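You operate a simulated robot arm through the tools that you are given. There is no shell and no other tool.

Carry out the task below with a simulated robot arm. There is one attempt and no reset: what you move stays moved.

Task
Rinse the suds off the bread tray and rub it dry.
Fine: open the rinse lever, hold the tray under the tap, lay it back and shut the lever; use the dry pad and lay it back. Where these are worked on the way, their far stop is far enough and under half their travel is too little: rinse lever.

Only the result counts: the job must be done as asked and must still hold three seconds after the hand-in. Knocking over, shifting, dropping, spilling or breaking anything else fails it.

Robot
A 6-joint arm with a two-finger gripper, fixed in place. Base frame: the origin is at the foot of the arm, x ahead of it, y to its left, z up. Lengths are in mm, angles in degrees, forces in N, time in s.
Its first joint turns from -166.0 to 166.0 degrees. Payload 3.43 kg.
Tool frame: the origin (TCP) lies between the finger pads and is the grasp point; the fingertips stand 20 mm ahead of it; z points along the fingers, y is the line along which they close. The gripper opens to 190 mm. The gripper's body begins 248 mm behind the TCP.
Orientation is that of the tool frame in the base frame, as a unit quaternion [w, x, y, z]. With the fingers straight down and closing along the base's y, the tool's x points along the base's -x, its y along +y and its z along -z.

Tools
- The arm moves only by the tool move_arm. Its argument "deltas" is a list of rows, each an object (a shift or turn left out is 0, a gripper value left out holds the last) with "slide": the shift along the tool's x, y, z in mm, a list of three; "dr": the turn, a rotation vector about the tool's x, y, z in degrees, a list of three. In form: [{"slide": [dx, dy, dz], "dr": [wx, wy, wz]}, ...]. A call has 1 to 20 rows; each row is the pose to reach, as a shift and turn from the pose commanded when the call began, along the tool's axes at that moment. "gripper" is the finger opening in mm, from 0 to 190, set as the call begins (left out, the last holds). Rows are played at 5 a second. More than 50 mm and 8.6 degrees between two rows, or a gripper value outside its range, and nothing of the call is played. Where a pose cannot be reached the arm comes as near as it can. A force on the tool above 50 N (or 10 N above the force at the start of the call, whichever is more), or a blocked arm, ends the call early, and 0.2 s more pass. Each finger travels about 153 mm/s and halts on what it meets, pressing with about 44 N; the grip force reading is that of the motor and also rises with nothing between the fingers. The clock runs only during rows and for 0.2 s after the last one: add rows that repeat a pose to give the fingers time. The reply holds the time, the measured pose of the TCP, the force on the tool along the base axes, the opening and the grip force, in the units named above and with some noise, with the torque about the TCP (base axes, N m) and any sound that the robot's microphone picked up, and new pictures: "show" is both (left out), scene, wrist or none.
- Cameras (640 x 400 px; columns grow to the right, rows downward): "scene" is fixed at [49.3, -649.3, 1488.3]; the picture's right is [0.04, -1.00, 0.00], its down [-0.71, -0.03, -0.70] and it looks along [0.70, 0.03, -0.71] (base axes); focal length 323 px, centre (320, 200). "wrist" rides on the gripper at [70, -8, -288] in the tool frame; the picture's right is [0.12, 0.99, 0.00], its down [-0.96, 0.12, -0.25] and it looks along [-0.25, 0.03, 0.97] (tool axes); focal length 261 px, centre (320, 200). There is no depth. A picture from a camera that has moved, and an enlarged one, comes with that camera's place and axes in the base frame and with its lens.
- raise_lower(by): slides the trunk up (or, below 0, down) by that many mm; the arm rides with it, the base frame stays. It gives what a move gives, with no picture.
- inspect(camera, box): a new picture of the part [left, top, right, bottom] of that camera's present view, enlarged. The clock stands still meanwhile.
- sign_off(): hands the job in; it is judged then, once.

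Nothing tells you positions but the pictures and the camera data. Unless the task says otherwise, let go and move clear before handing in.

The tools are called after ">>>" as name(argument=value, ...) on one line, values as JSON. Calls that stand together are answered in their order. move_arm: Moves the arm, as the interface text tells. Its arguments: {"type":"object","properties":{"deltas":{"type":"array","items":{"type":"object","properties":{"slide":{"type":"array","items":{"type":"number"}},"dr":{"type":"array","items":{"type":"number"}}}}},"gripper":{"type":"number"},"show":{"type":"string","enum":["both","scene","wrist","none"]}},"required":["deltas"]} The other tools are called the same way: raise_lower (by) slides the trunk up or down; inspect (camera, box) takes an enlarged picture of a part of a camera's view; sign_off () hands the job in.

At the start:

```text
time: 0.0
tcp_pos: [377.7, -601.0, 1262.6]
ee_rot: [0.001, 0.001, 1.0, 0.0]
ft_force: [0.0, 0.4, -0.3]
wrist_torque: [0.0, -0.03, 0.0]
gripper_width: 189.9
finger_force: 0.2
trunk travel left (down, up): [-350.0, 90.0]
```

scene: 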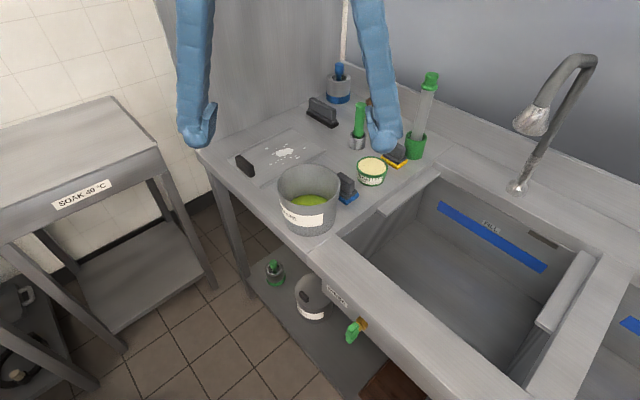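
wrist: 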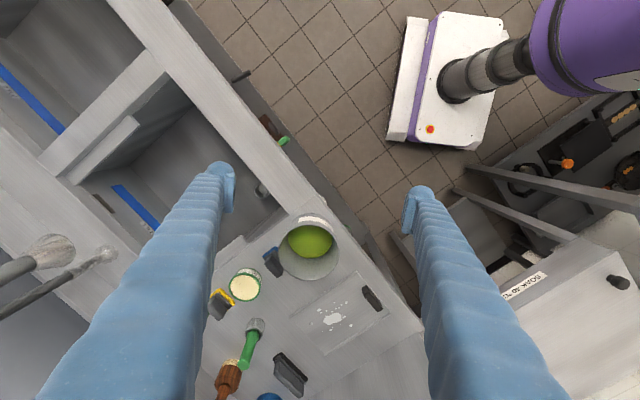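

I see a counter with a flat tray (white suds) at the left, a pot, tools, a sink with a tap and a green-handled lever below the front edge. I'll enlarge the views before moving to identify the tray, lever, and dry pad.

>>> inspect(camera="scene", box=[200, 60, 360, 240])

>>> inspect(camera="scene", box=[320, 60, 480, 240])

>>> inspect(camera="scene", box=[240, 240, 420, 400])

>>> inspect(camera="scene", box=[440, 30, 640, 230])

>>> inspect(camera="wrist", box=[200, 200, 420, 400])

>>> inspect(camera="scene", box=[360, 180, 640, 400])

```text
2.22 times, centred on (280, 150) of scene
camera zoom: at [49.3, -649.3, 1488.3], right [0.04, -1.0, 0.0], down [-0.71, -0.03, -0.7], along [0.7, 0.03, -0.71], focal length 717 px, centre (409, 311)
```

zoom: 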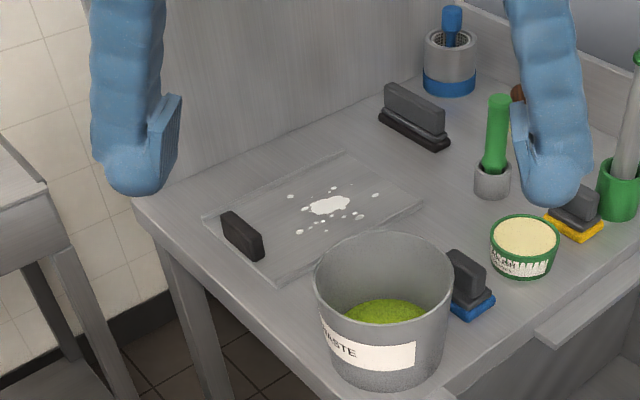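

```text
2.22 times, centred on (400, 150) of scene
camera zoom: at [49.3, -649.3, 1488.3], right [0.04, -1.0, 0.0], down [-0.71, -0.03, -0.7], along [0.7, 0.03, -0.71], focal length 717 px, centre (142, 311)
```

zoom: 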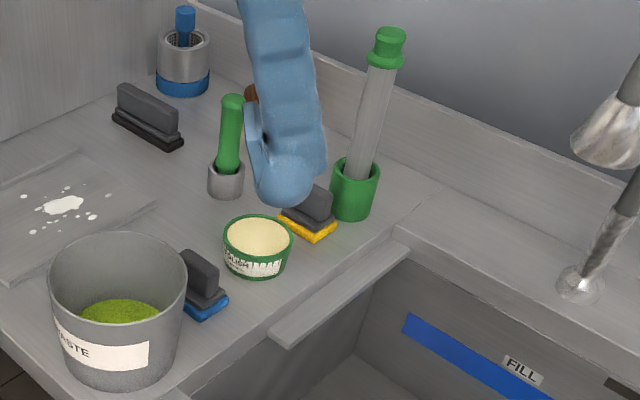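

```text
2.50 times, centred on (330, 320) of scene
camera zoom: at [49.3, -649.3, 1488.3], right [0.04, -1.0, 0.0], down [-0.71, -0.03, -0.7], along [0.7, 0.03, -0.71], focal length 806 px, centre (295, -100)
```

zoom: 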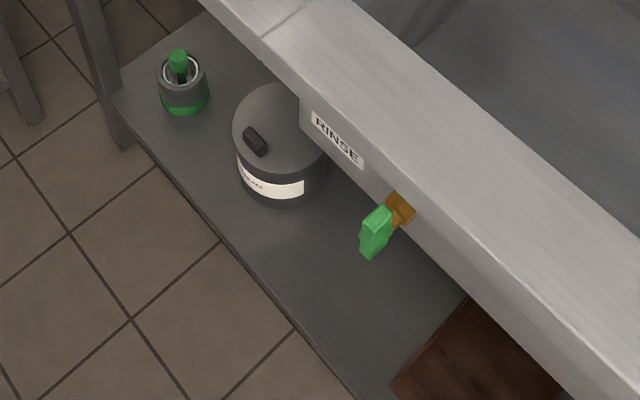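

```text
2.00 times, centred on (540, 130) of scene
camera zoom: at [49.3, -649.3, 1488.3], right [0.04, -1.0, 0.0], down [-0.71, -0.03, -0.7], along [0.7, 0.03, -0.71], focal length 645 px, centre (-120, 340)
```

zoom: 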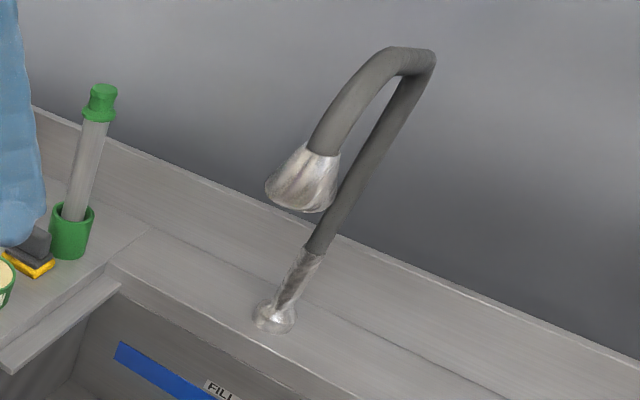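

```text
2.00 times, centred on (310, 300) of wrist
camera zoom: at [307.3, -608.3, 1551.5], right [-0.12, 0.99, 0.0], down [0.96, 0.12, 0.25], along [0.25, 0.03, -0.97], focal length 521 px, centre (340, 0)
```

zoom: 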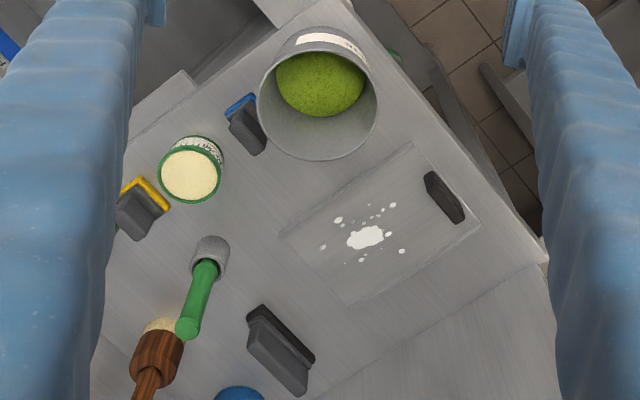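

```text
1.82 times, centred on (500, 290) of scene
camera zoom: at [49.3, -649.3, 1488.3], right [0.04, -1.0, 0.0], down [-0.71, -0.03, -0.7], along [0.7, 0.03, -0.71], focal length 586 px, centre (-7, 36)
```

zoom: 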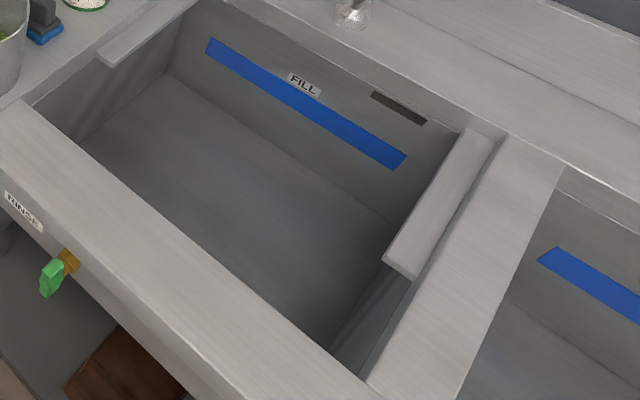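

The tray's suds centre is at about (822,-509,904), its handle block is near (727,-413), and the tap outlet is near (515,-968,1200). The counter is turned 45° from the base axes. Next I'll zoom in on the lever, the pads and the spout.

>>> inspect(camera="wrist", box=[230, 100, 330, 170])

>>> inspect(camera="scene", box=[310, 285, 400, 355])

>>> inspect(camera="scene", box=[320, 130, 420, 210])

>>> inspect(camera="wrist", box=[190, 220, 300, 320])

>>> inspect(camera="scene", box=[290, 60, 370, 130])

>>> inspect(camera="wrist", box=[0, 190, 130, 310])

```text
5.71 times, centred on (280, 135) of wrist
camera zoom: at [307.3, -608.3, 1551.5], right [-0.12, 0.99, 0.0], down [0.96, 0.12, 0.25], along [0.25, 0.03, -0.97], focal length 1489 px, centre (549, 571)
```

zoom: 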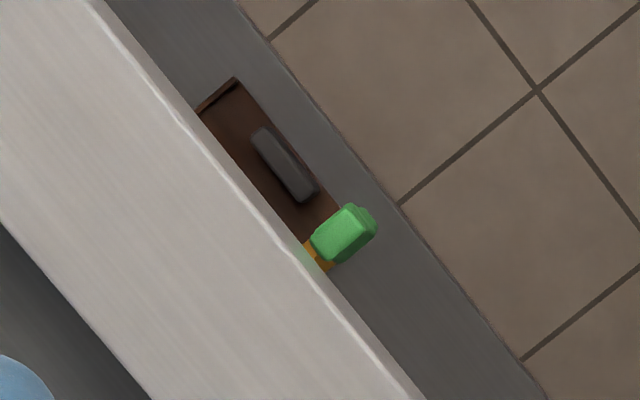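

```text
5.71 times, centred on (355, 320) of scene
camera zoom: at [49.3, -649.3, 1488.3], right [0.04, -1.0, 0.0], down [-0.71, -0.03, -0.7], along [0.7, 0.03, -0.71], focal length 1843 px, centre (120, -486)
```

zoom: 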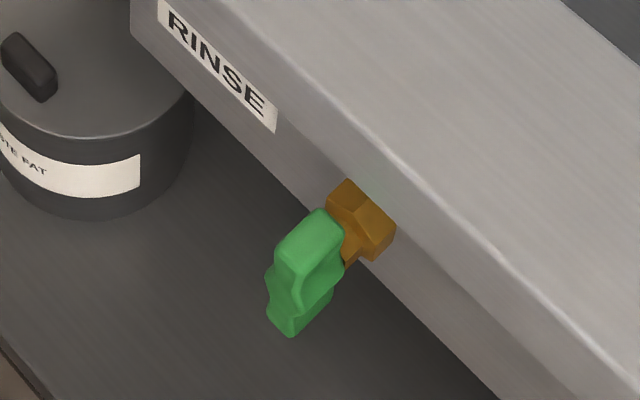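

```text
5.00 times, centred on (370, 170) of scene
camera zoom: at [49.3, -649.3, 1488.3], right [0.04, -1.0, 0.0], down [-0.71, -0.03, -0.7], along [0.7, 0.03, -0.71], focal length 1613 px, centre (70, 350)
```

zoom: 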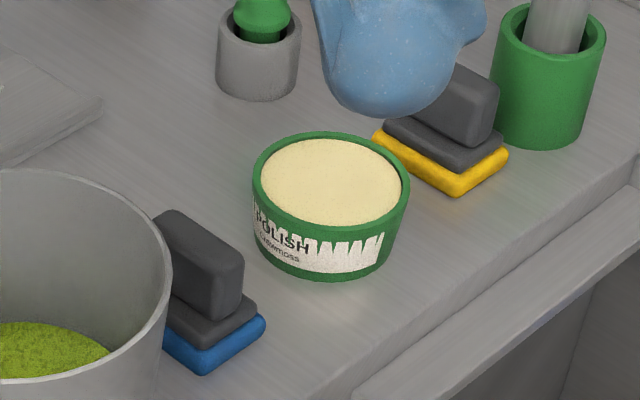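

```text
4.00 times, centred on (245, 270) of wrist
camera zoom: at [307.3, -608.3, 1551.5], right [-0.12, 0.99, 0.0], down [0.96, 0.12, 0.25], along [0.25, 0.03, -0.97], focal length 1043 px, centre (620, -80)
```

zoom: 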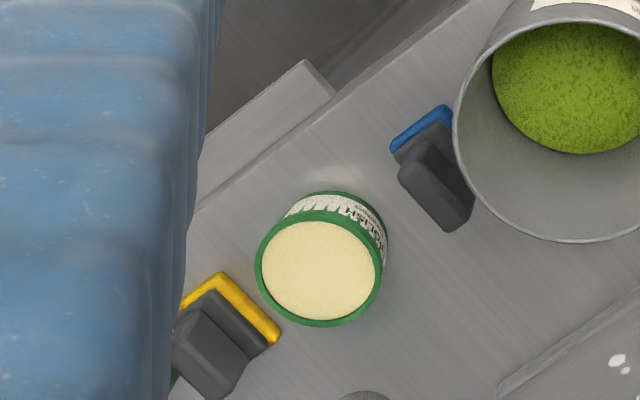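

```text
5.71 times, centred on (330, 95) of scene
camera zoom: at [49.3, -649.3, 1488.3], right [0.04, -1.0, 0.0], down [-0.71, -0.03, -0.7], along [0.7, 0.03, -0.71], focal length 1843 px, centre (263, 800)
```

zoom: 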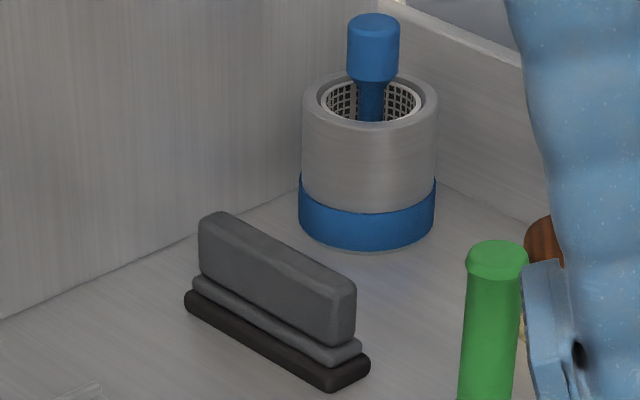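

```text
3.33 times, centred on (65, 250) of wrist
camera zoom: at [307.3, -608.3, 1551.5], right [-0.12, 0.99, 0.0], down [0.96, 0.12, 0.25], along [0.25, 0.03, -0.97], focal length 869 px, centre (1170, 33)
```

zoom: 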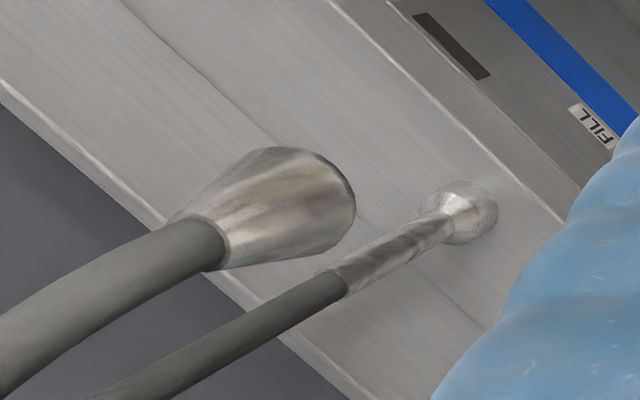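

The lever is a green-handled valve on the front panel. There are three candidate pads: black, blue and yellow. I'll move the wrist camera over the counter at a safe height for closer views, turned 45° to line up with the counter.

>>> move_arm(deltas=[{"slide": [-40, 8, 0], "dr": [0, 0, -7.5]}, {"slide": [-80, 16, 0], "dr": [0, 0, -15]}, {"slide": [-120, 24, 0], "dr": [0, 0, -22.5]}, {"slide": [-160, 32, 0], "dr": [0, 0, -30]}, {"slide": [-200, 40, 0], "dr": [0, 0, -37.5]}, {"slide": [-240, 48, 0], "dr": [0, 0, -45]}])

```text
time: 1.4
tcp_pos: [619.5, -555.5, 1260.4]
ee_rot: [-0.001, -0.384, 0.923, 0.0]
ft_force: [-0.1, -0.9, -0.7]
wrist_torque: [-0.03, 0.12, -0.03]
gripper_width: 190.0
finger_force: 0.0
trunk travel left (down, up): [-350.0, 90.0]
camera wrist: at [575.0, -610.6, 1550.3], right [-0.79, 0.62, 0.0], down [0.6, 0.76, 0.25], along [0.15, 0.2, -0.97], focal length 261 px, centre (320, 200)
```

scene: 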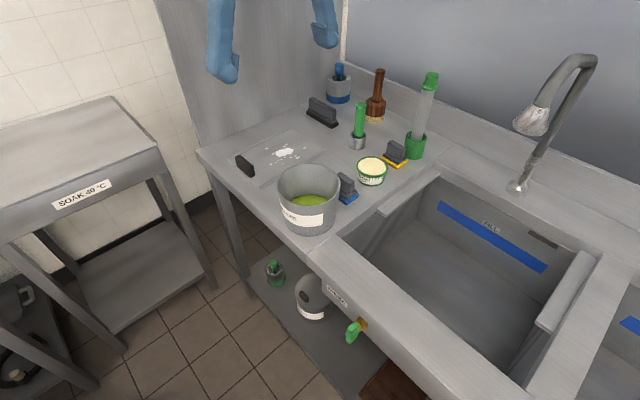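
wrist: 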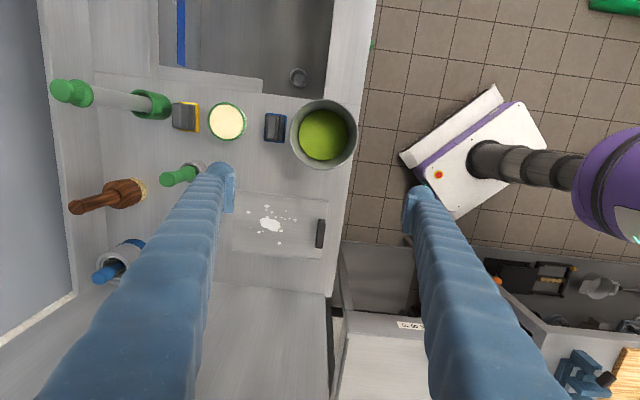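

From here most of the counter items are visible from above. I'll enlarge them to identify the pads.

>>> inspect(camera="wrist", box=[160, 80, 370, 270])

>>> inspect(camera="scene", box=[300, 60, 440, 210])

>>> inspect(camera="scene", box=[0, 250, 120, 400])

>>> inspect(camera="wrist", box=[480, 230, 640, 400])

```text
2.11 times, centred on (265, 175) of wrist
camera zoom: at [575.0, -610.6, 1550.3], right [-0.79, 0.62, 0.0], down [0.6, 0.76, 0.25], along [0.15, 0.2, -0.97], focal length 549 px, centre (436, 253)
```

zoom: 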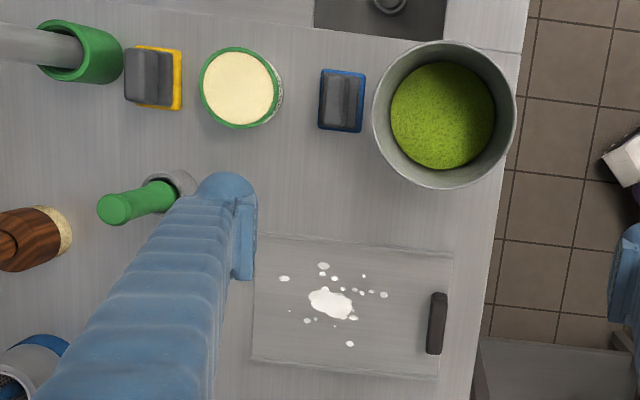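

```text
2.67 times, centred on (370, 135) of scene
camera zoom: at [49.3, -649.3, 1488.3], right [0.04, -1.0, 0.0], down [-0.71, -0.03, -0.7], along [0.7, 0.03, -0.71], focal length 860 px, centre (187, 373)
```

zoom: 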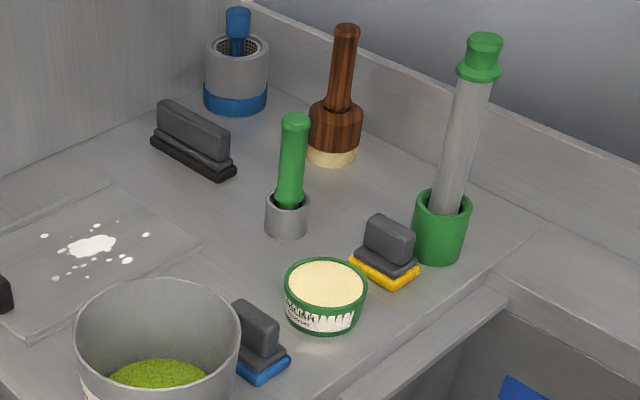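

```text
2.67 times, centred on (60, 325) of scene
camera zoom: at [49.3, -649.3, 1488.3], right [0.04, -1.0, 0.0], down [-0.71, -0.03, -0.7], along [0.7, 0.03, -0.71], focal length 860 px, centre (1013, -133)
```

zoom: 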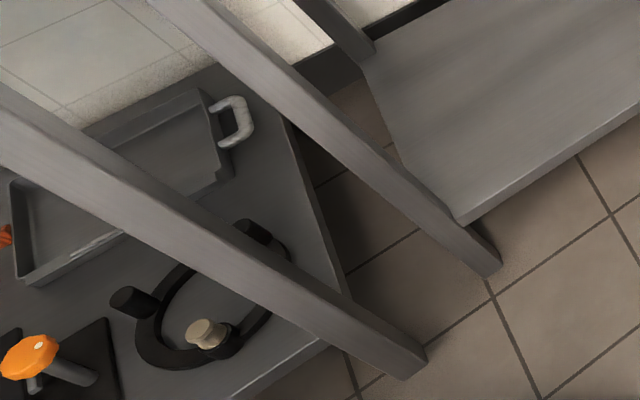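

```text
2.35 times, centred on (560, 315) of wrist
camera zoom: at [575.0, -610.6, 1550.3], right [-0.79, 0.62, 0.0], down [0.6, 0.76, 0.25], along [0.15, 0.2, -0.97], focal length 613 px, centre (-245, -71)
```

zoom: 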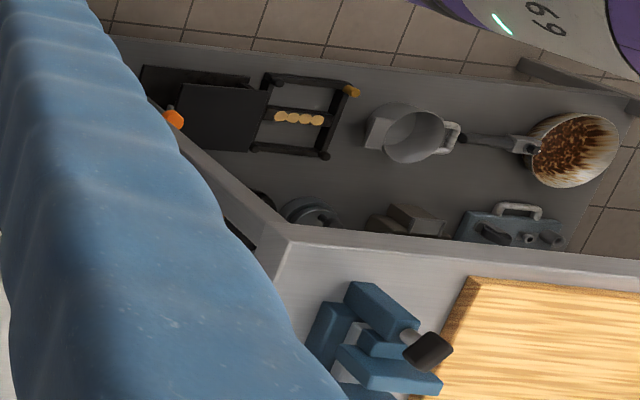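

The zoomed pictures look freshly rendered, so I can enlarge much more. I'll check each pad, the pot labels and the tray for markings.

>>> inspect(camera="scene", box=[300, 92, 345, 130])

>>> inspect(camera="scene", box=[330, 165, 365, 207])

>>> inspect(camera="scene", box=[378, 135, 412, 170])

>>> inspect(camera="scene", box=[275, 160, 345, 240])

>>> inspect(camera="scene", box=[355, 155, 390, 190])

>>> inspect(camera="scene", box=[230, 125, 325, 190])

```text
10.53 times, centred on (322, 111) of scene
camera zoom: at [49.3, -649.3, 1488.3], right [0.04, -1.0, 0.0], down [-0.71, -0.03, -0.7], along [0.7, 0.03, -0.71], focal length 3395 px, centre (294, 1137)
```

zoom: 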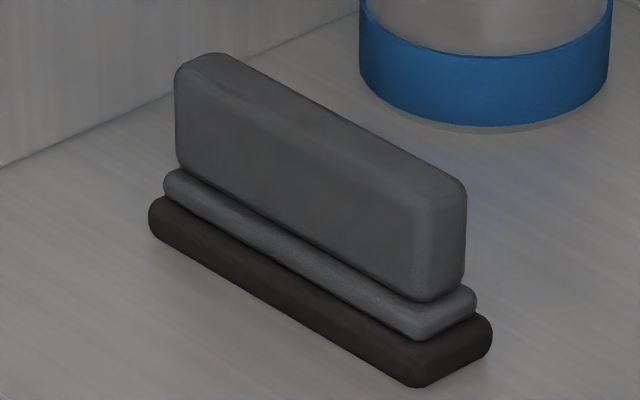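

```text
9.52 times, centred on (348, 186) of scene
camera zoom: at [49.3, -649.3, 1488.3], right [0.04, -1.0, 0.0], down [-0.71, -0.03, -0.7], along [0.7, 0.03, -0.71], focal length 3072 px, centre (58, 333)
```

zoom: 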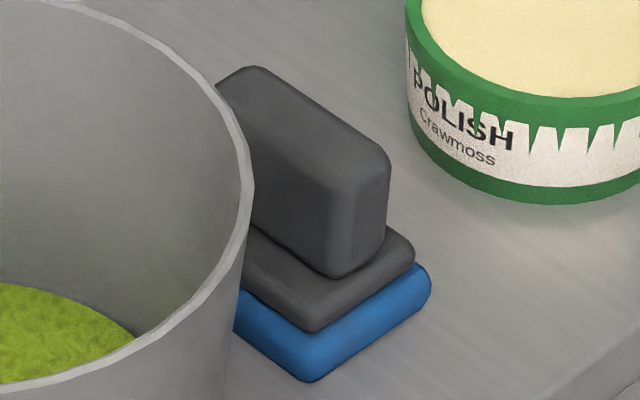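

```text
11.43 times, centred on (395, 152) of scene
camera zoom: at [49.3, -649.3, 1488.3], right [0.04, -1.0, 0.0], down [-0.71, -0.03, -0.7], along [0.7, 0.03, -0.71], focal length 3686 px, centre (-537, 743)
```

zoom: 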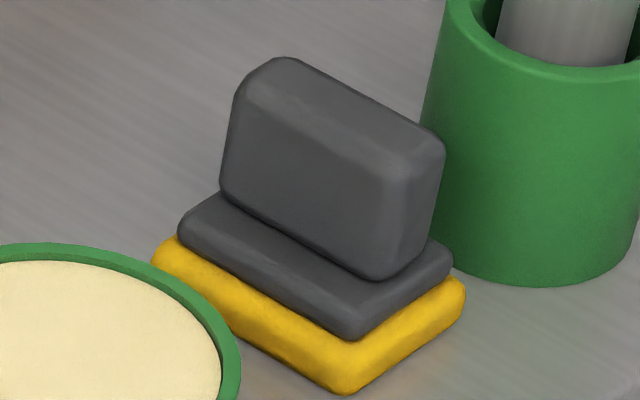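

```text
5.00 times, centred on (310, 200) of scene
camera zoom: at [49.3, -649.3, 1488.3], right [0.04, -1.0, 0.0], down [-0.71, -0.03, -0.7], along [0.7, 0.03, -0.71], focal length 1613 px, centre (370, 200)
```

zoom: 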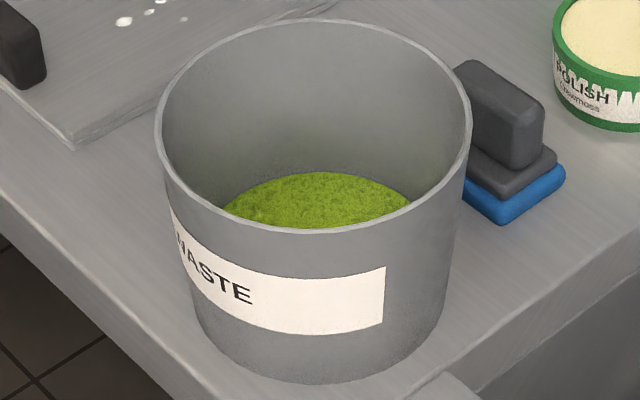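

```text
11.43 times, centred on (372, 172) of scene
camera zoom: at [49.3, -649.3, 1488.3], right [0.04, -1.0, 0.0], down [-0.71, -0.03, -0.7], along [0.7, 0.03, -0.71], focal length 3686 px, centre (-280, 514)
```

zoom: 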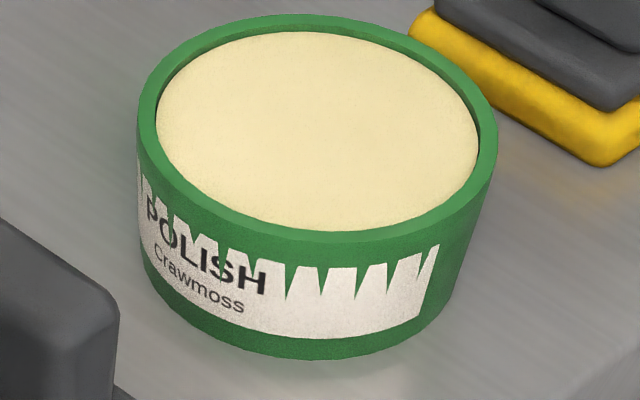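

```text
6.15 times, centred on (278, 158) of scene
camera zoom: at [49.3, -649.3, 1488.3], right [0.04, -1.0, 0.0], down [-0.71, -0.03, -0.7], along [0.7, 0.03, -0.71], focal length 1985 px, centre (582, 462)
```

zoom: 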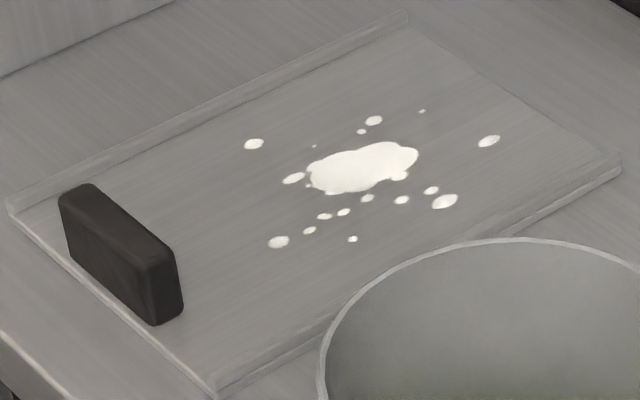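

The pot by the blue pad is labelled "WASTE" and the cream pot "POLISH", but no pad carries a label. I'll tilt the camera toward the back wall to look for a legend and view the pads from the side.

>>> move_arm(deltas=[{"slide": [0, 15, -10], "dr": [8, 0, 0]}, {"slide": [0, 30, -20], "dr": [16, 0, 0]}, {"slide": [0, 45, -30], "dr": [24, 0, 0]}, {"slide": [0, 60, -40], "dr": [32, 0, 0]}, {"slide": [0, 75, -50], "dr": [40, 0, 0]}, {"slide": [0, 90, -50], "dr": [48, 0, 0]}])

```text
time: 2.8
tcp_pos: [552.2, -483.3, 1314.0]
ee_rot: [0.156, -0.353, 0.842, -0.377]
ft_force: [-2.4, 0.2, 1.1]
wrist_torque: [-0.05, -0.21, 0.09]
gripper_width: 189.8
finger_force: 0.1
out of reach, approached as far as the arm can: row 5
trunk travel left (down, up): [-350.0, 90.0]
camera wrist: at [354.5, -385.6, 1514.1], right [-0.56, 0.38, -0.74], down [0.49, 0.87, 0.08], along [0.67, -0.32, -0.67], focal length 261 px, centre (320, 200)
```

scene: 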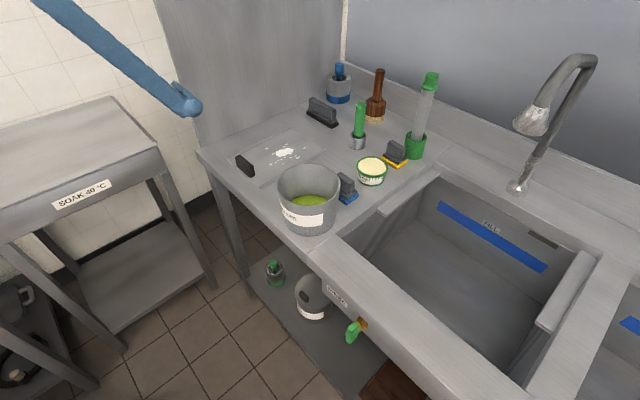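
wrist: 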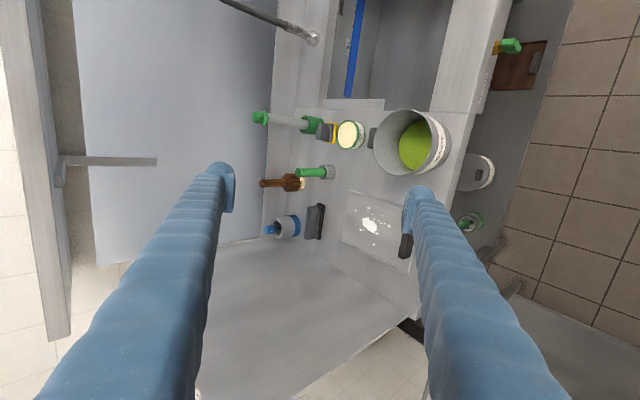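

Reach got tight in that tilt, but the view is useful. I'll enlarge the wall and shelf area and the pads from this angle.

>>> inspect(camera="wrist", box=[0, 0, 240, 260])

>>> inspect(camera="wrist", box=[250, 90, 400, 250])

>>> inspect(camera="wrist", box=[440, 20, 560, 110])

>>> inspect(camera="wrist", box=[440, 140, 520, 250])

```text
1.54 times, centred on (120, 130) of wrist
camera zoom: at [354.5, -385.6, 1514.1], right [-0.56, 0.38, -0.74], down [0.49, 0.87, 0.08], along [0.67, -0.32, -0.67], focal length 401 px, centre (628, 308)
```

zoom: 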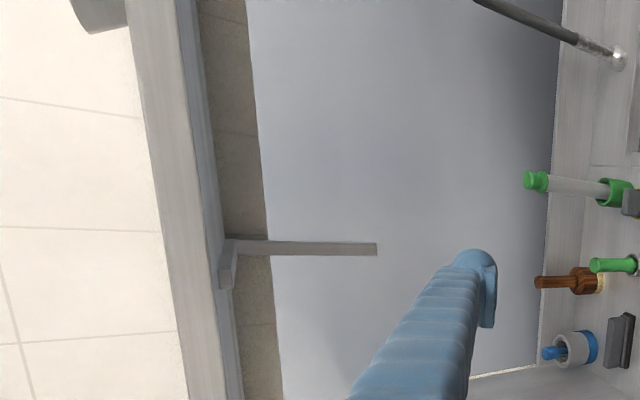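

```text
2.50 times, centred on (325, 170) of wrist
camera zoom: at [354.5, -385.6, 1514.1], right [-0.56, 0.38, -0.74], down [0.49, 0.87, 0.08], along [0.67, -0.32, -0.67], focal length 652 px, centre (308, 275)
```

zoom: 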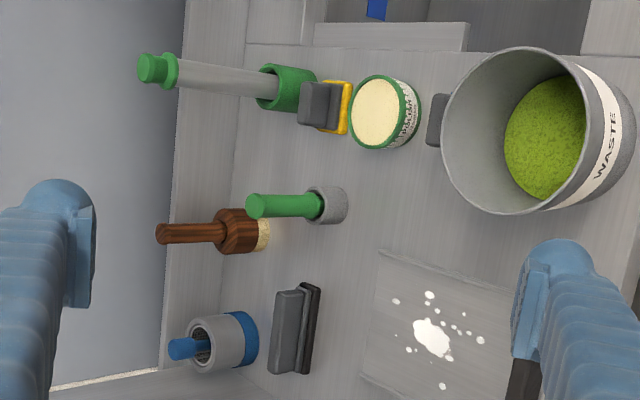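

```text
4.44 times, centred on (500, 65) of wrist
camera zoom: at [354.5, -385.6, 1514.1], right [-0.56, 0.38, -0.74], down [0.49, 0.87, 0.08], along [0.67, -0.32, -0.67], focal length 1158 px, centre (-480, 800)
```

zoom: 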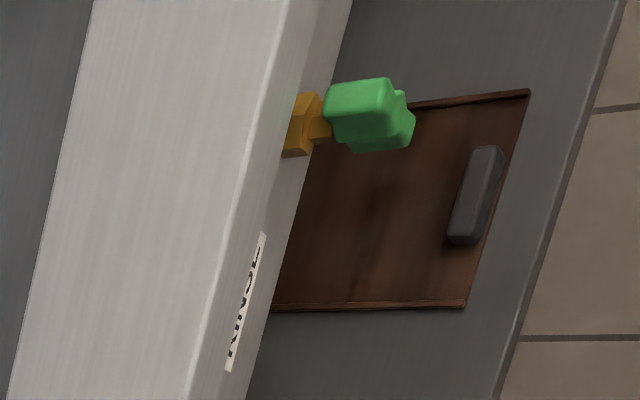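

```text
3.64 times, centred on (480, 195) of wrist
camera zoom: at [354.5, -385.6, 1514.1], right [-0.56, 0.38, -0.74], down [0.49, 0.87, 0.08], along [0.67, -0.32, -0.67], focal length 948 px, centre (-262, 218)
```

zoom: 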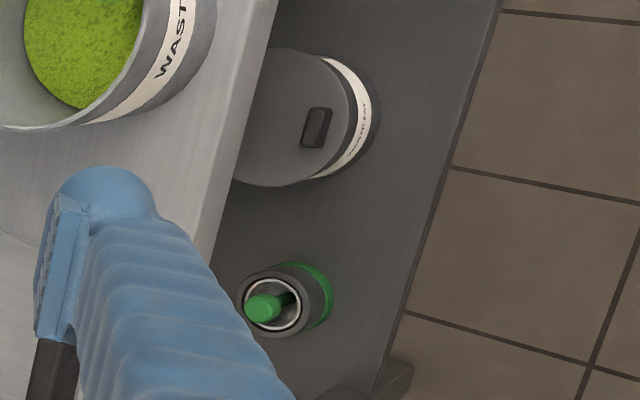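

The blue pad is at radius ≈957 mm, within reach, while the black and yellow pads are at radius ≈1160–1185 mm, beyond it. I'll examine the pad textures at maximum zoom for signs of wetness or residue.

>>> inspect(camera="scene", box=[338, 188, 362, 206])

>>> inspect(camera="scene", box=[382, 150, 406, 170])

>>> inspect(camera="scene", box=[305, 108, 341, 130])

>>> inspect(camera="wrist", box=[300, 110, 350, 150])

>>> inspect(camera="wrist", box=[295, 195, 335, 245])

>>> inspect(camera="scene", box=[340, 60, 400, 160])

```text
16.00 times, centred on (350, 197) of scene
camera zoom: at [49.3, -649.3, 1488.3], right [0.04, -1.0, 0.0], down [-0.71, -0.03, -0.7], along [0.7, 0.03, -0.71], focal length 5161 px, centre (-160, 248)
```

zoom: 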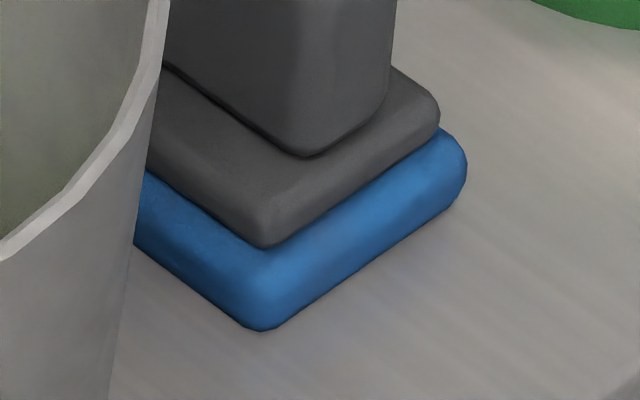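

```text
16.00 times, centred on (394, 160) of scene
camera zoom: at [49.3, -649.3, 1488.3], right [0.04, -1.0, 0.0], down [-0.71, -0.03, -0.7], along [0.7, 0.03, -0.71], focal length 5161 px, centre (-864, 840)
```

zoom: 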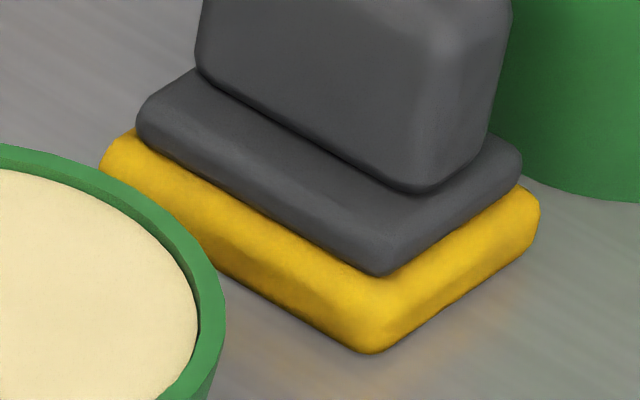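

```text
16.00 times, centred on (323, 119) of scene
camera zoom: at [49.3, -649.3, 1488.3], right [0.04, -1.0, 0.0], down [-0.71, -0.03, -0.7], along [0.7, 0.03, -0.71], focal length 5161 px, centre (272, 1496)
```

zoom: 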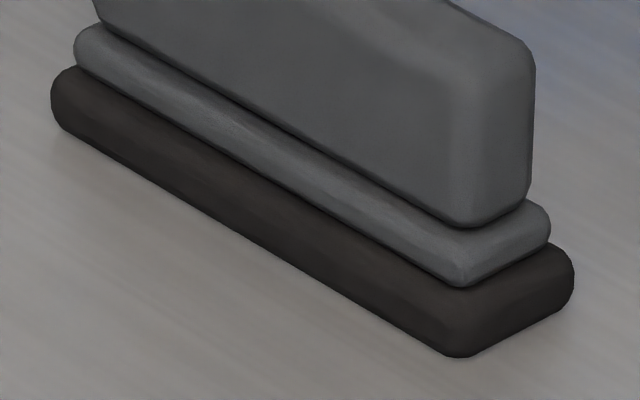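

```text
10.00 times, centred on (325, 130) of wrist
camera zoom: at [354.5, -385.6, 1514.1], right [-0.56, 0.38, -0.74], down [0.49, 0.87, 0.08], along [0.67, -0.32, -0.67], focal length 2606 px, centre (270, 900)
```

zoom: 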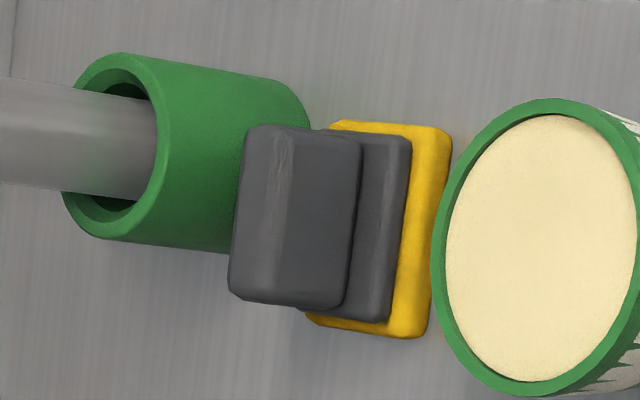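

```text
8.00 times, centred on (315, 220) of wrist
camera zoom: at [354.5, -385.6, 1514.1], right [-0.56, 0.38, -0.74], down [0.49, 0.87, 0.08], along [0.67, -0.32, -0.67], focal length 2085 px, centre (360, 40)
```

zoom: 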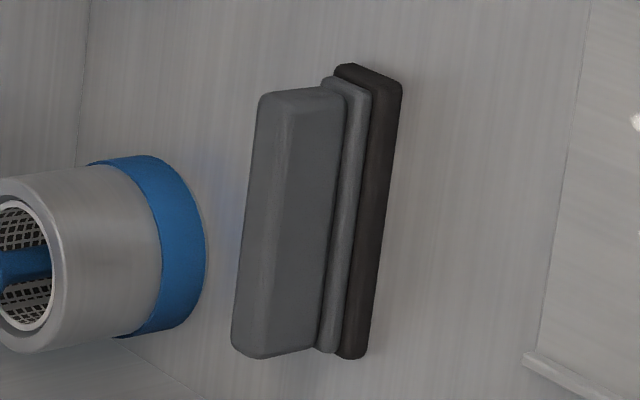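

```text
4.00 times, centred on (370, 110) of scene
camera zoom: at [49.3, -649.3, 1488.3], right [0.04, -1.0, 0.0], down [-0.71, -0.03, -0.7], along [0.7, 0.03, -0.71], focal length 1290 px, centre (120, 560)
```

zoom: 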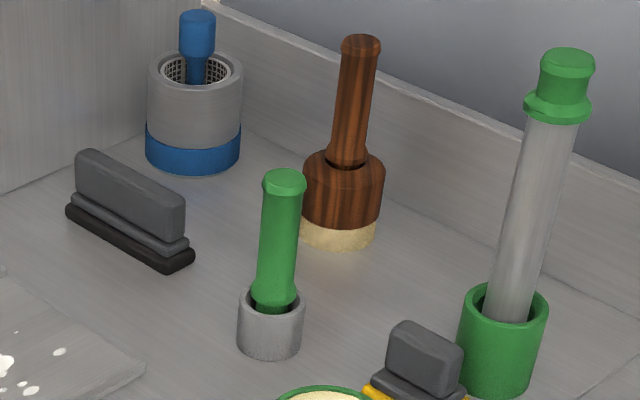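

The black pad looks like a long griddle scourer and the yellow one goes with the cream polish, so I take the blue pad, in easy reach, to be the dry pad. Next I'll bring the tool back toward vertical, in small steps because the last pose was clipped.

>>> move_arm(deltas=[{"slide": [0, 0, 0], "dr": [-8, 0, 0]}, {"slide": [0, 0, 0], "dr": [-16, 0, 0]}], show="none")

```text
time: 3.4
tcp_pos: [570.3, -477.6, 1308.3]
ee_rot: [0.134, -0.372, 0.876, -0.275]
ft_force: [-0.2, 0.4, 0.0]
wrist_torque: [0.01, 0.11, -0.03]
gripper_width: 190.0
finger_force: 0.0
out of reach, approached as far as the arm can: row 1, 2
trunk travel left (down, up): [-350.0, 90.0]
```

The reading lags a little behind the command. I'll continue rotating back to vertical and check that the pose settles.

>>> move_arm(deltas=[{"dr": [-8, 0, 0]}, {"dr": [-16, 0, 0]}, {"dr": [-24, 0, 0]}, {"dr": [-32, 0, 0]}, {"dr": [-32, 0, 0]}], show="none")

```text
time: 4.6
tcp_pos: [566.8, -476.9, 1312.0]
ee_rot: [0.028, -0.394, 0.918, -0.024]
ft_force: [0.1, 0.1, 0.8]
wrist_torque: [-0.05, -0.08, 0.01]
gripper_width: 189.9
finger_force: 0.0
trunk travel left (down, up): [-350.0, 90.0]
```

The pose is now near vertical and the command follows the actual pose. I'll straighten the tool exactly, close the fingers to clear the view, then move in front of the lever.

>>> move_arm(deltas=[{"dr": [-3.8, 1.9, 1.5]}, {"dr": [-3.8, 1.9, 1.5]}], gripper=0, show="none")

>>> move_arm(deltas=[{"slide": [43, 15, 20]}, {"slide": [85, 30, 40]}, {"slide": [127, 45, 61]}, {"slide": [170, 60, 81]}, {"slide": [212, 75, 101]}, {"slide": [255, 89, 122]}, {"slide": [297, 104, 142]}, {"slide": [340, 118, 162]}])

```text
time: 5.2
tcp_pos: [567.5, -477.6, 1311.0]
ee_rot: [0.0, -0.382, 0.924, 0.001]
ft_force: [-0.1, 0.7, 0.4]
wrist_torque: [-0.03, -0.08, -0.03]
gripper_width: 10.9
finger_force: 0.0
trunk travel left (down, up): [-350.0, 90.0]
```

```text
time: 7.0
tcp_pos: [242.8, -636.0, 1151.4]
ee_rot: [0.0, -0.383, 0.924, 0.001]
ft_force: [-0.6, -0.2, 0.2]
wrist_torque: [0.05, -0.08, 0.03]
gripper_width: 0.0
finger_force: 34.6
trunk travel left (down, up): [-350.0, 90.0]
camera wrist: at [199.0, -690.9, 1439.5], right [-0.79, 0.62, 0.0], down [0.6, 0.76, 0.25], along [0.15, 0.2, -0.97], focal length 261 px, centre (320, 200)
```

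scene: 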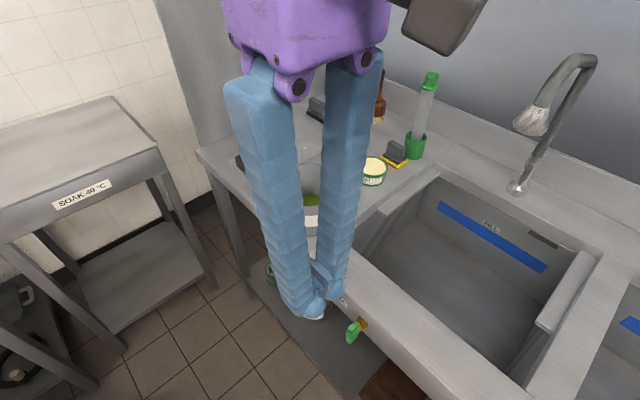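
wrist: 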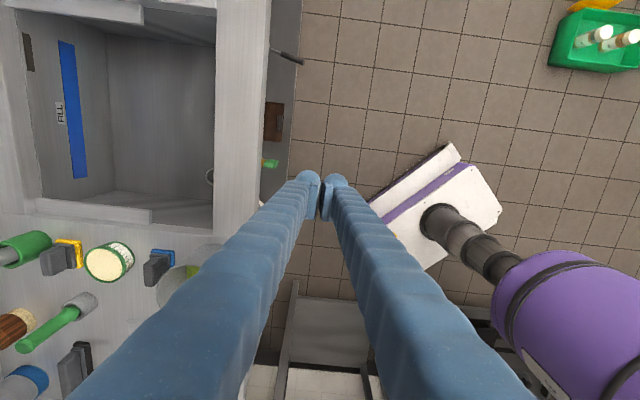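

The lever is now visible from above, next to the closed fingertips. I'll zoom in on it from both cameras.

>>> inspect(camera="wrist", box=[225, 130, 305, 190])

>>> inspect(camera="wrist", box=[255, 150, 285, 175])

>>> inspect(camera="scene", box=[335, 308, 379, 348])

>>> inspect(camera="wrist", box=[255, 30, 320, 150])

```text
6.67 times, centred on (265, 160) of wrist
camera zoom: at [199.0, -690.9, 1439.5], right [-0.79, 0.62, 0.0], down [0.6, 0.76, 0.25], along [0.15, 0.2, -0.97], focal length 1738 px, centre (687, 467)
```

zoom: 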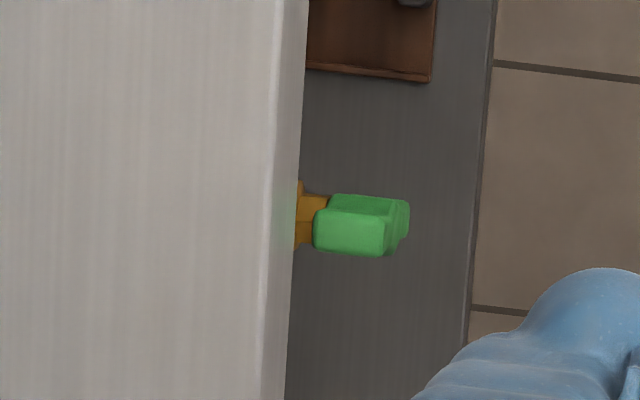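

```text
16.00 times, centred on (270, 162) of wrist
camera zoom: at [199.0, -690.9, 1439.5], right [-0.79, 0.62, 0.0], down [0.6, 0.76, 0.25], along [0.15, 0.2, -0.97], focal length 4170 px, centre (1120, 800)
```

zoom: 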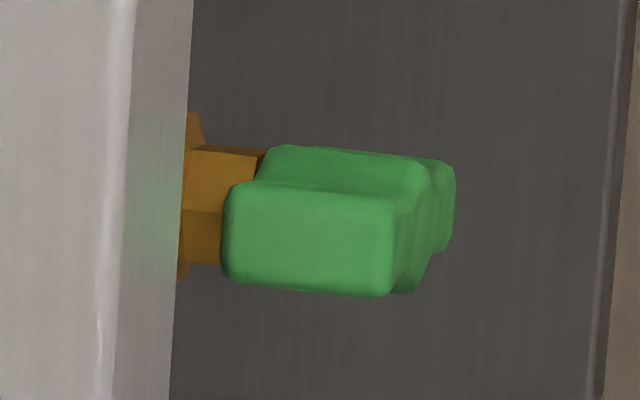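

```text
10.00 times, centred on (357, 328) of scene
camera zoom: at [49.3, -649.3, 1488.3], right [0.04, -1.0, 0.0], down [-0.71, -0.03, -0.7], along [0.7, 0.03, -0.71], focal length 3226 px, centre (-50, -1080)
```

zoom: 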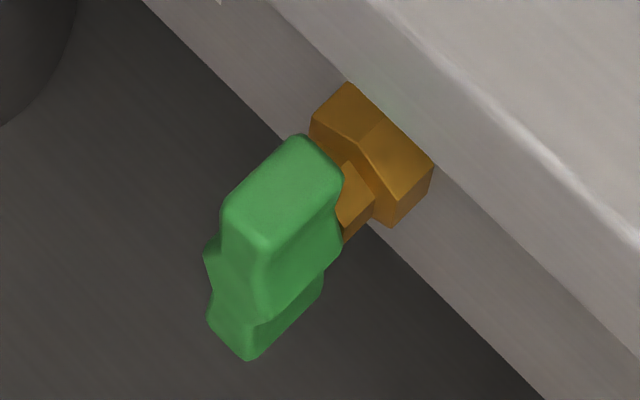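

```text
3.33 times, centred on (288, 90) of wrist
camera zoom: at [199.0, -690.9, 1439.5], right [-0.79, 0.62, 0.0], down [0.6, 0.76, 0.25], along [0.15, 0.2, -0.97], focal length 869 px, centre (428, 567)
```

zoom: 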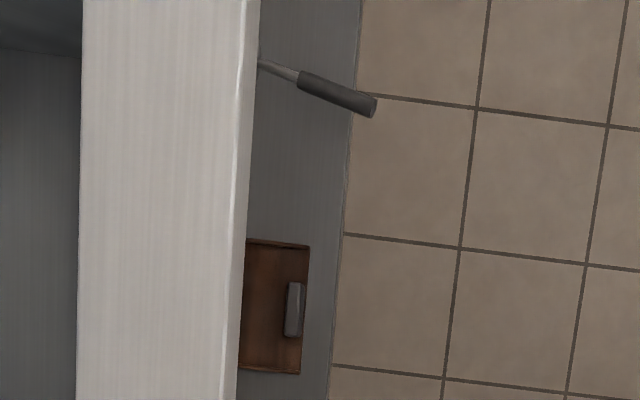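

The rinse lever is a green handle hanging down from an orange stem on the front panel, at roughly (334,-706), z≈770–828. There's a second, grey lever further right. I'll enlarge further to work out how it turns and what the other lever is.

>>> inspect(camera="scene", box=[343, 313, 371, 346])

>>> inspect(camera="scene", box=[320, 270, 440, 400])

>>> inspect(camera="wrist", box=[265, 40, 310, 75])

>>> inspect(camera="wrist", box=[262, 155, 282, 171])

```text
12.12 times, centred on (357, 330) of scene
camera zoom: at [49.3, -649.3, 1488.3], right [0.04, -1.0, 0.0], down [-0.71, -0.03, -0.7], along [0.7, 0.03, -0.71], focal length 3910 px, centre (-128, -1370)
```

zoom: 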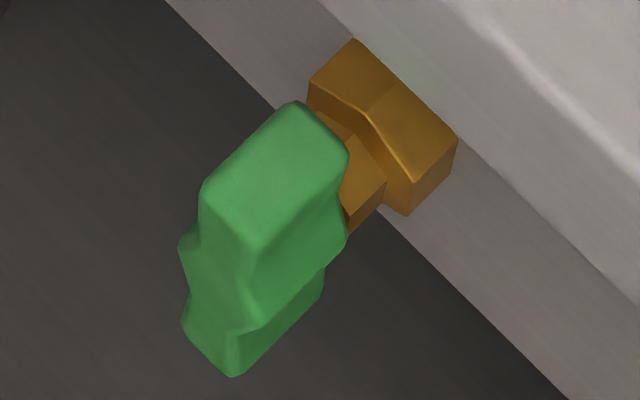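

```text
3.08 times, centred on (380, 335) of scene
camera zoom: at [49.3, -649.3, 1488.3], right [0.04, -1.0, 0.0], down [-0.71, -0.03, -0.7], along [0.7, 0.03, -0.71], focal length 992 px, centre (135, -215)
```

zoom: 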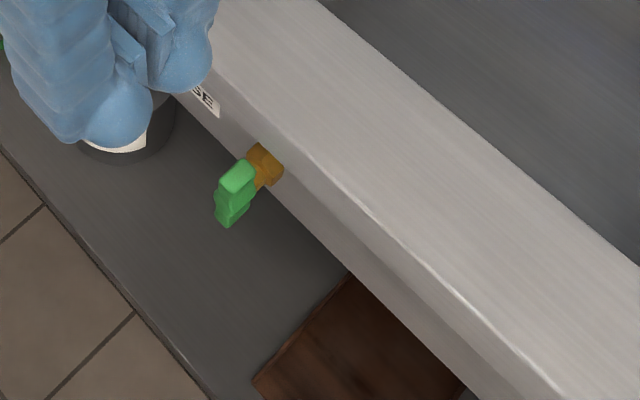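

```text
11.43 times, centred on (288, 58) of wrist
camera zoom: at [199.0, -690.9, 1439.5], right [-0.79, 0.62, 0.0], down [0.6, 0.76, 0.25], along [0.15, 0.2, -0.97], focal length 2979 px, centre (691, 1829)
```

zoom: 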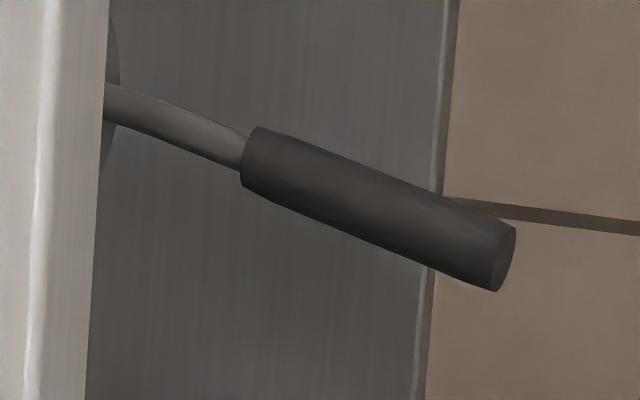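

```text
16.00 times, centred on (272, 163) of wrist
camera zoom: at [199.0, -690.9, 1439.5], right [-0.79, 0.62, 0.0], down [0.6, 0.76, 0.25], along [0.15, 0.2, -0.97], focal length 4170 px, centre (1088, 792)
```

zoom: 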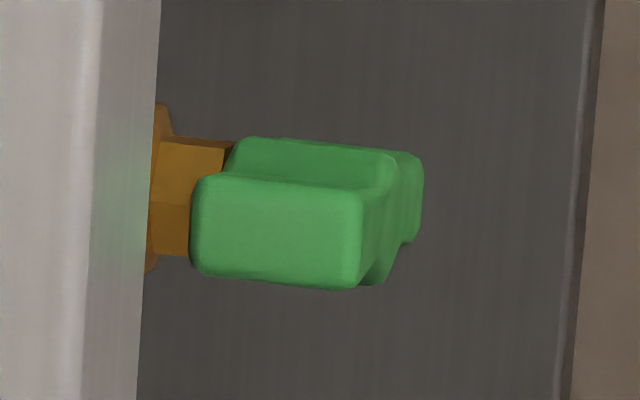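

The handle hangs from a hexagonal stem whose axis is normal to the panel, at z≈820, l≈-267 in my counter frame, so it looks like a quarter-turn lever. I'll yaw the tool 90° so the fingers can straddle the handle, then look at it from the front.

>>> move_arm(deltas=[{"dr": [0, 0, 8.2]}, {"dr": [0, 0, 16.4]}, {"dr": [0, 0, 24.6]}, {"dr": [0, 0, 32.8]}, {"dr": [0, 0, 41]}, {"dr": [0, 0, 49.2]}, {"dr": [0, 0, 57.4]}, {"dr": [0, 0, 65.6]}, {"dr": [0, 0, 73.8]}, {"dr": [0, 0, 82]}, {"dr": [0, 0, 90]}, {"dr": [0, 0, 90]}])

```text
time: 9.6
tcp_pos: [245.7, -634.8, 1148.6]
ee_rot: [-0.001, 0.384, 0.923, 0.001]
ft_force: [-0.5, 0.4, -0.6]
wrist_torque: [-0.02, 0.0, 0.01]
gripper_width: 0.0
finger_force: 34.8
trunk travel left (down, up): [-350.0, 90.0]
camera wrist: at [188.7, -590.5, 1438.7], right [0.62, 0.79, 0.0], down [0.76, -0.6, 0.25], along [0.19, -0.15, -0.97], focal length 261 px, centre (320, 200)
```

scene: 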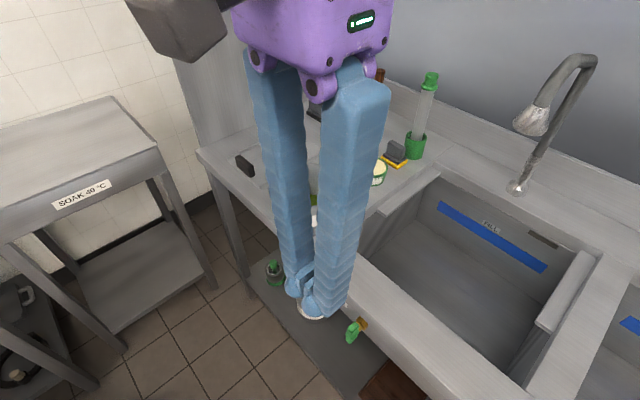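
wrist: 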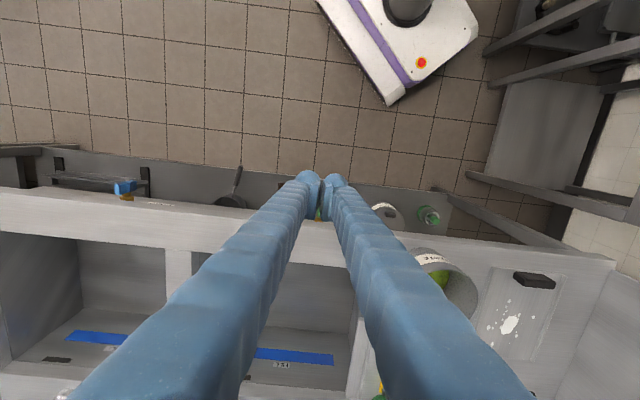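

The grey "lever" is just a pan handle on the lower shelf, and there is a second sink with a blue valve. I'll zoom in on that valve for comparison.

>>> inspect(camera="wrist", box=[100, 165, 170, 215])

>>> inspect(camera="wrist", box=[290, 170, 440, 270])

```text
8.00 times, centred on (135, 190) of wrist
camera zoom: at [188.7, -590.5, 1438.7], right [0.62, 0.79, 0.0], down [0.76, -0.6, 0.25], along [0.19, -0.15, -0.97], focal length 2085 px, centre (1800, 280)
```

zoom: 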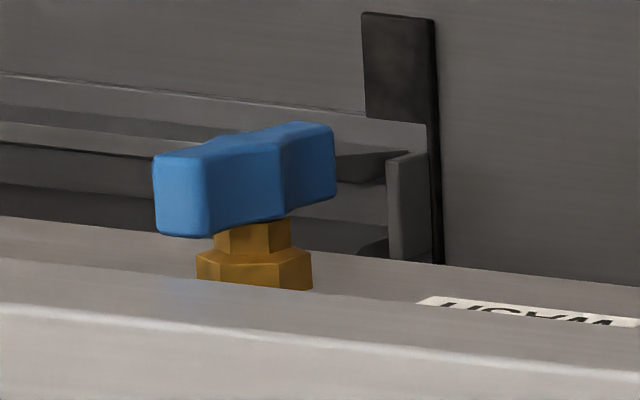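

```text
4.00 times, centred on (365, 220) of wrist
camera zoom: at [188.7, -590.5, 1438.7], right [0.62, 0.79, 0.0], down [0.76, -0.6, 0.25], along [0.19, -0.15, -0.97], focal length 1043 px, centre (140, 120)
```

zoom: 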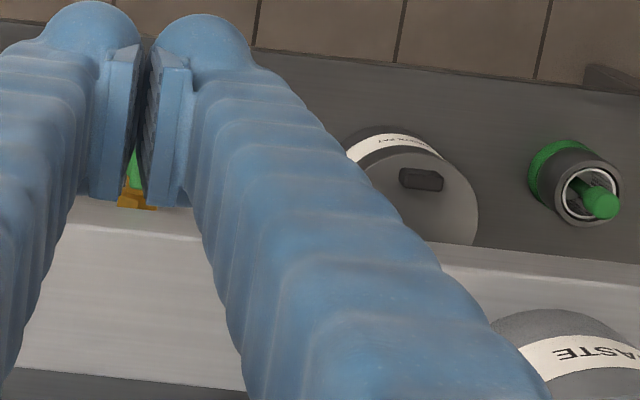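

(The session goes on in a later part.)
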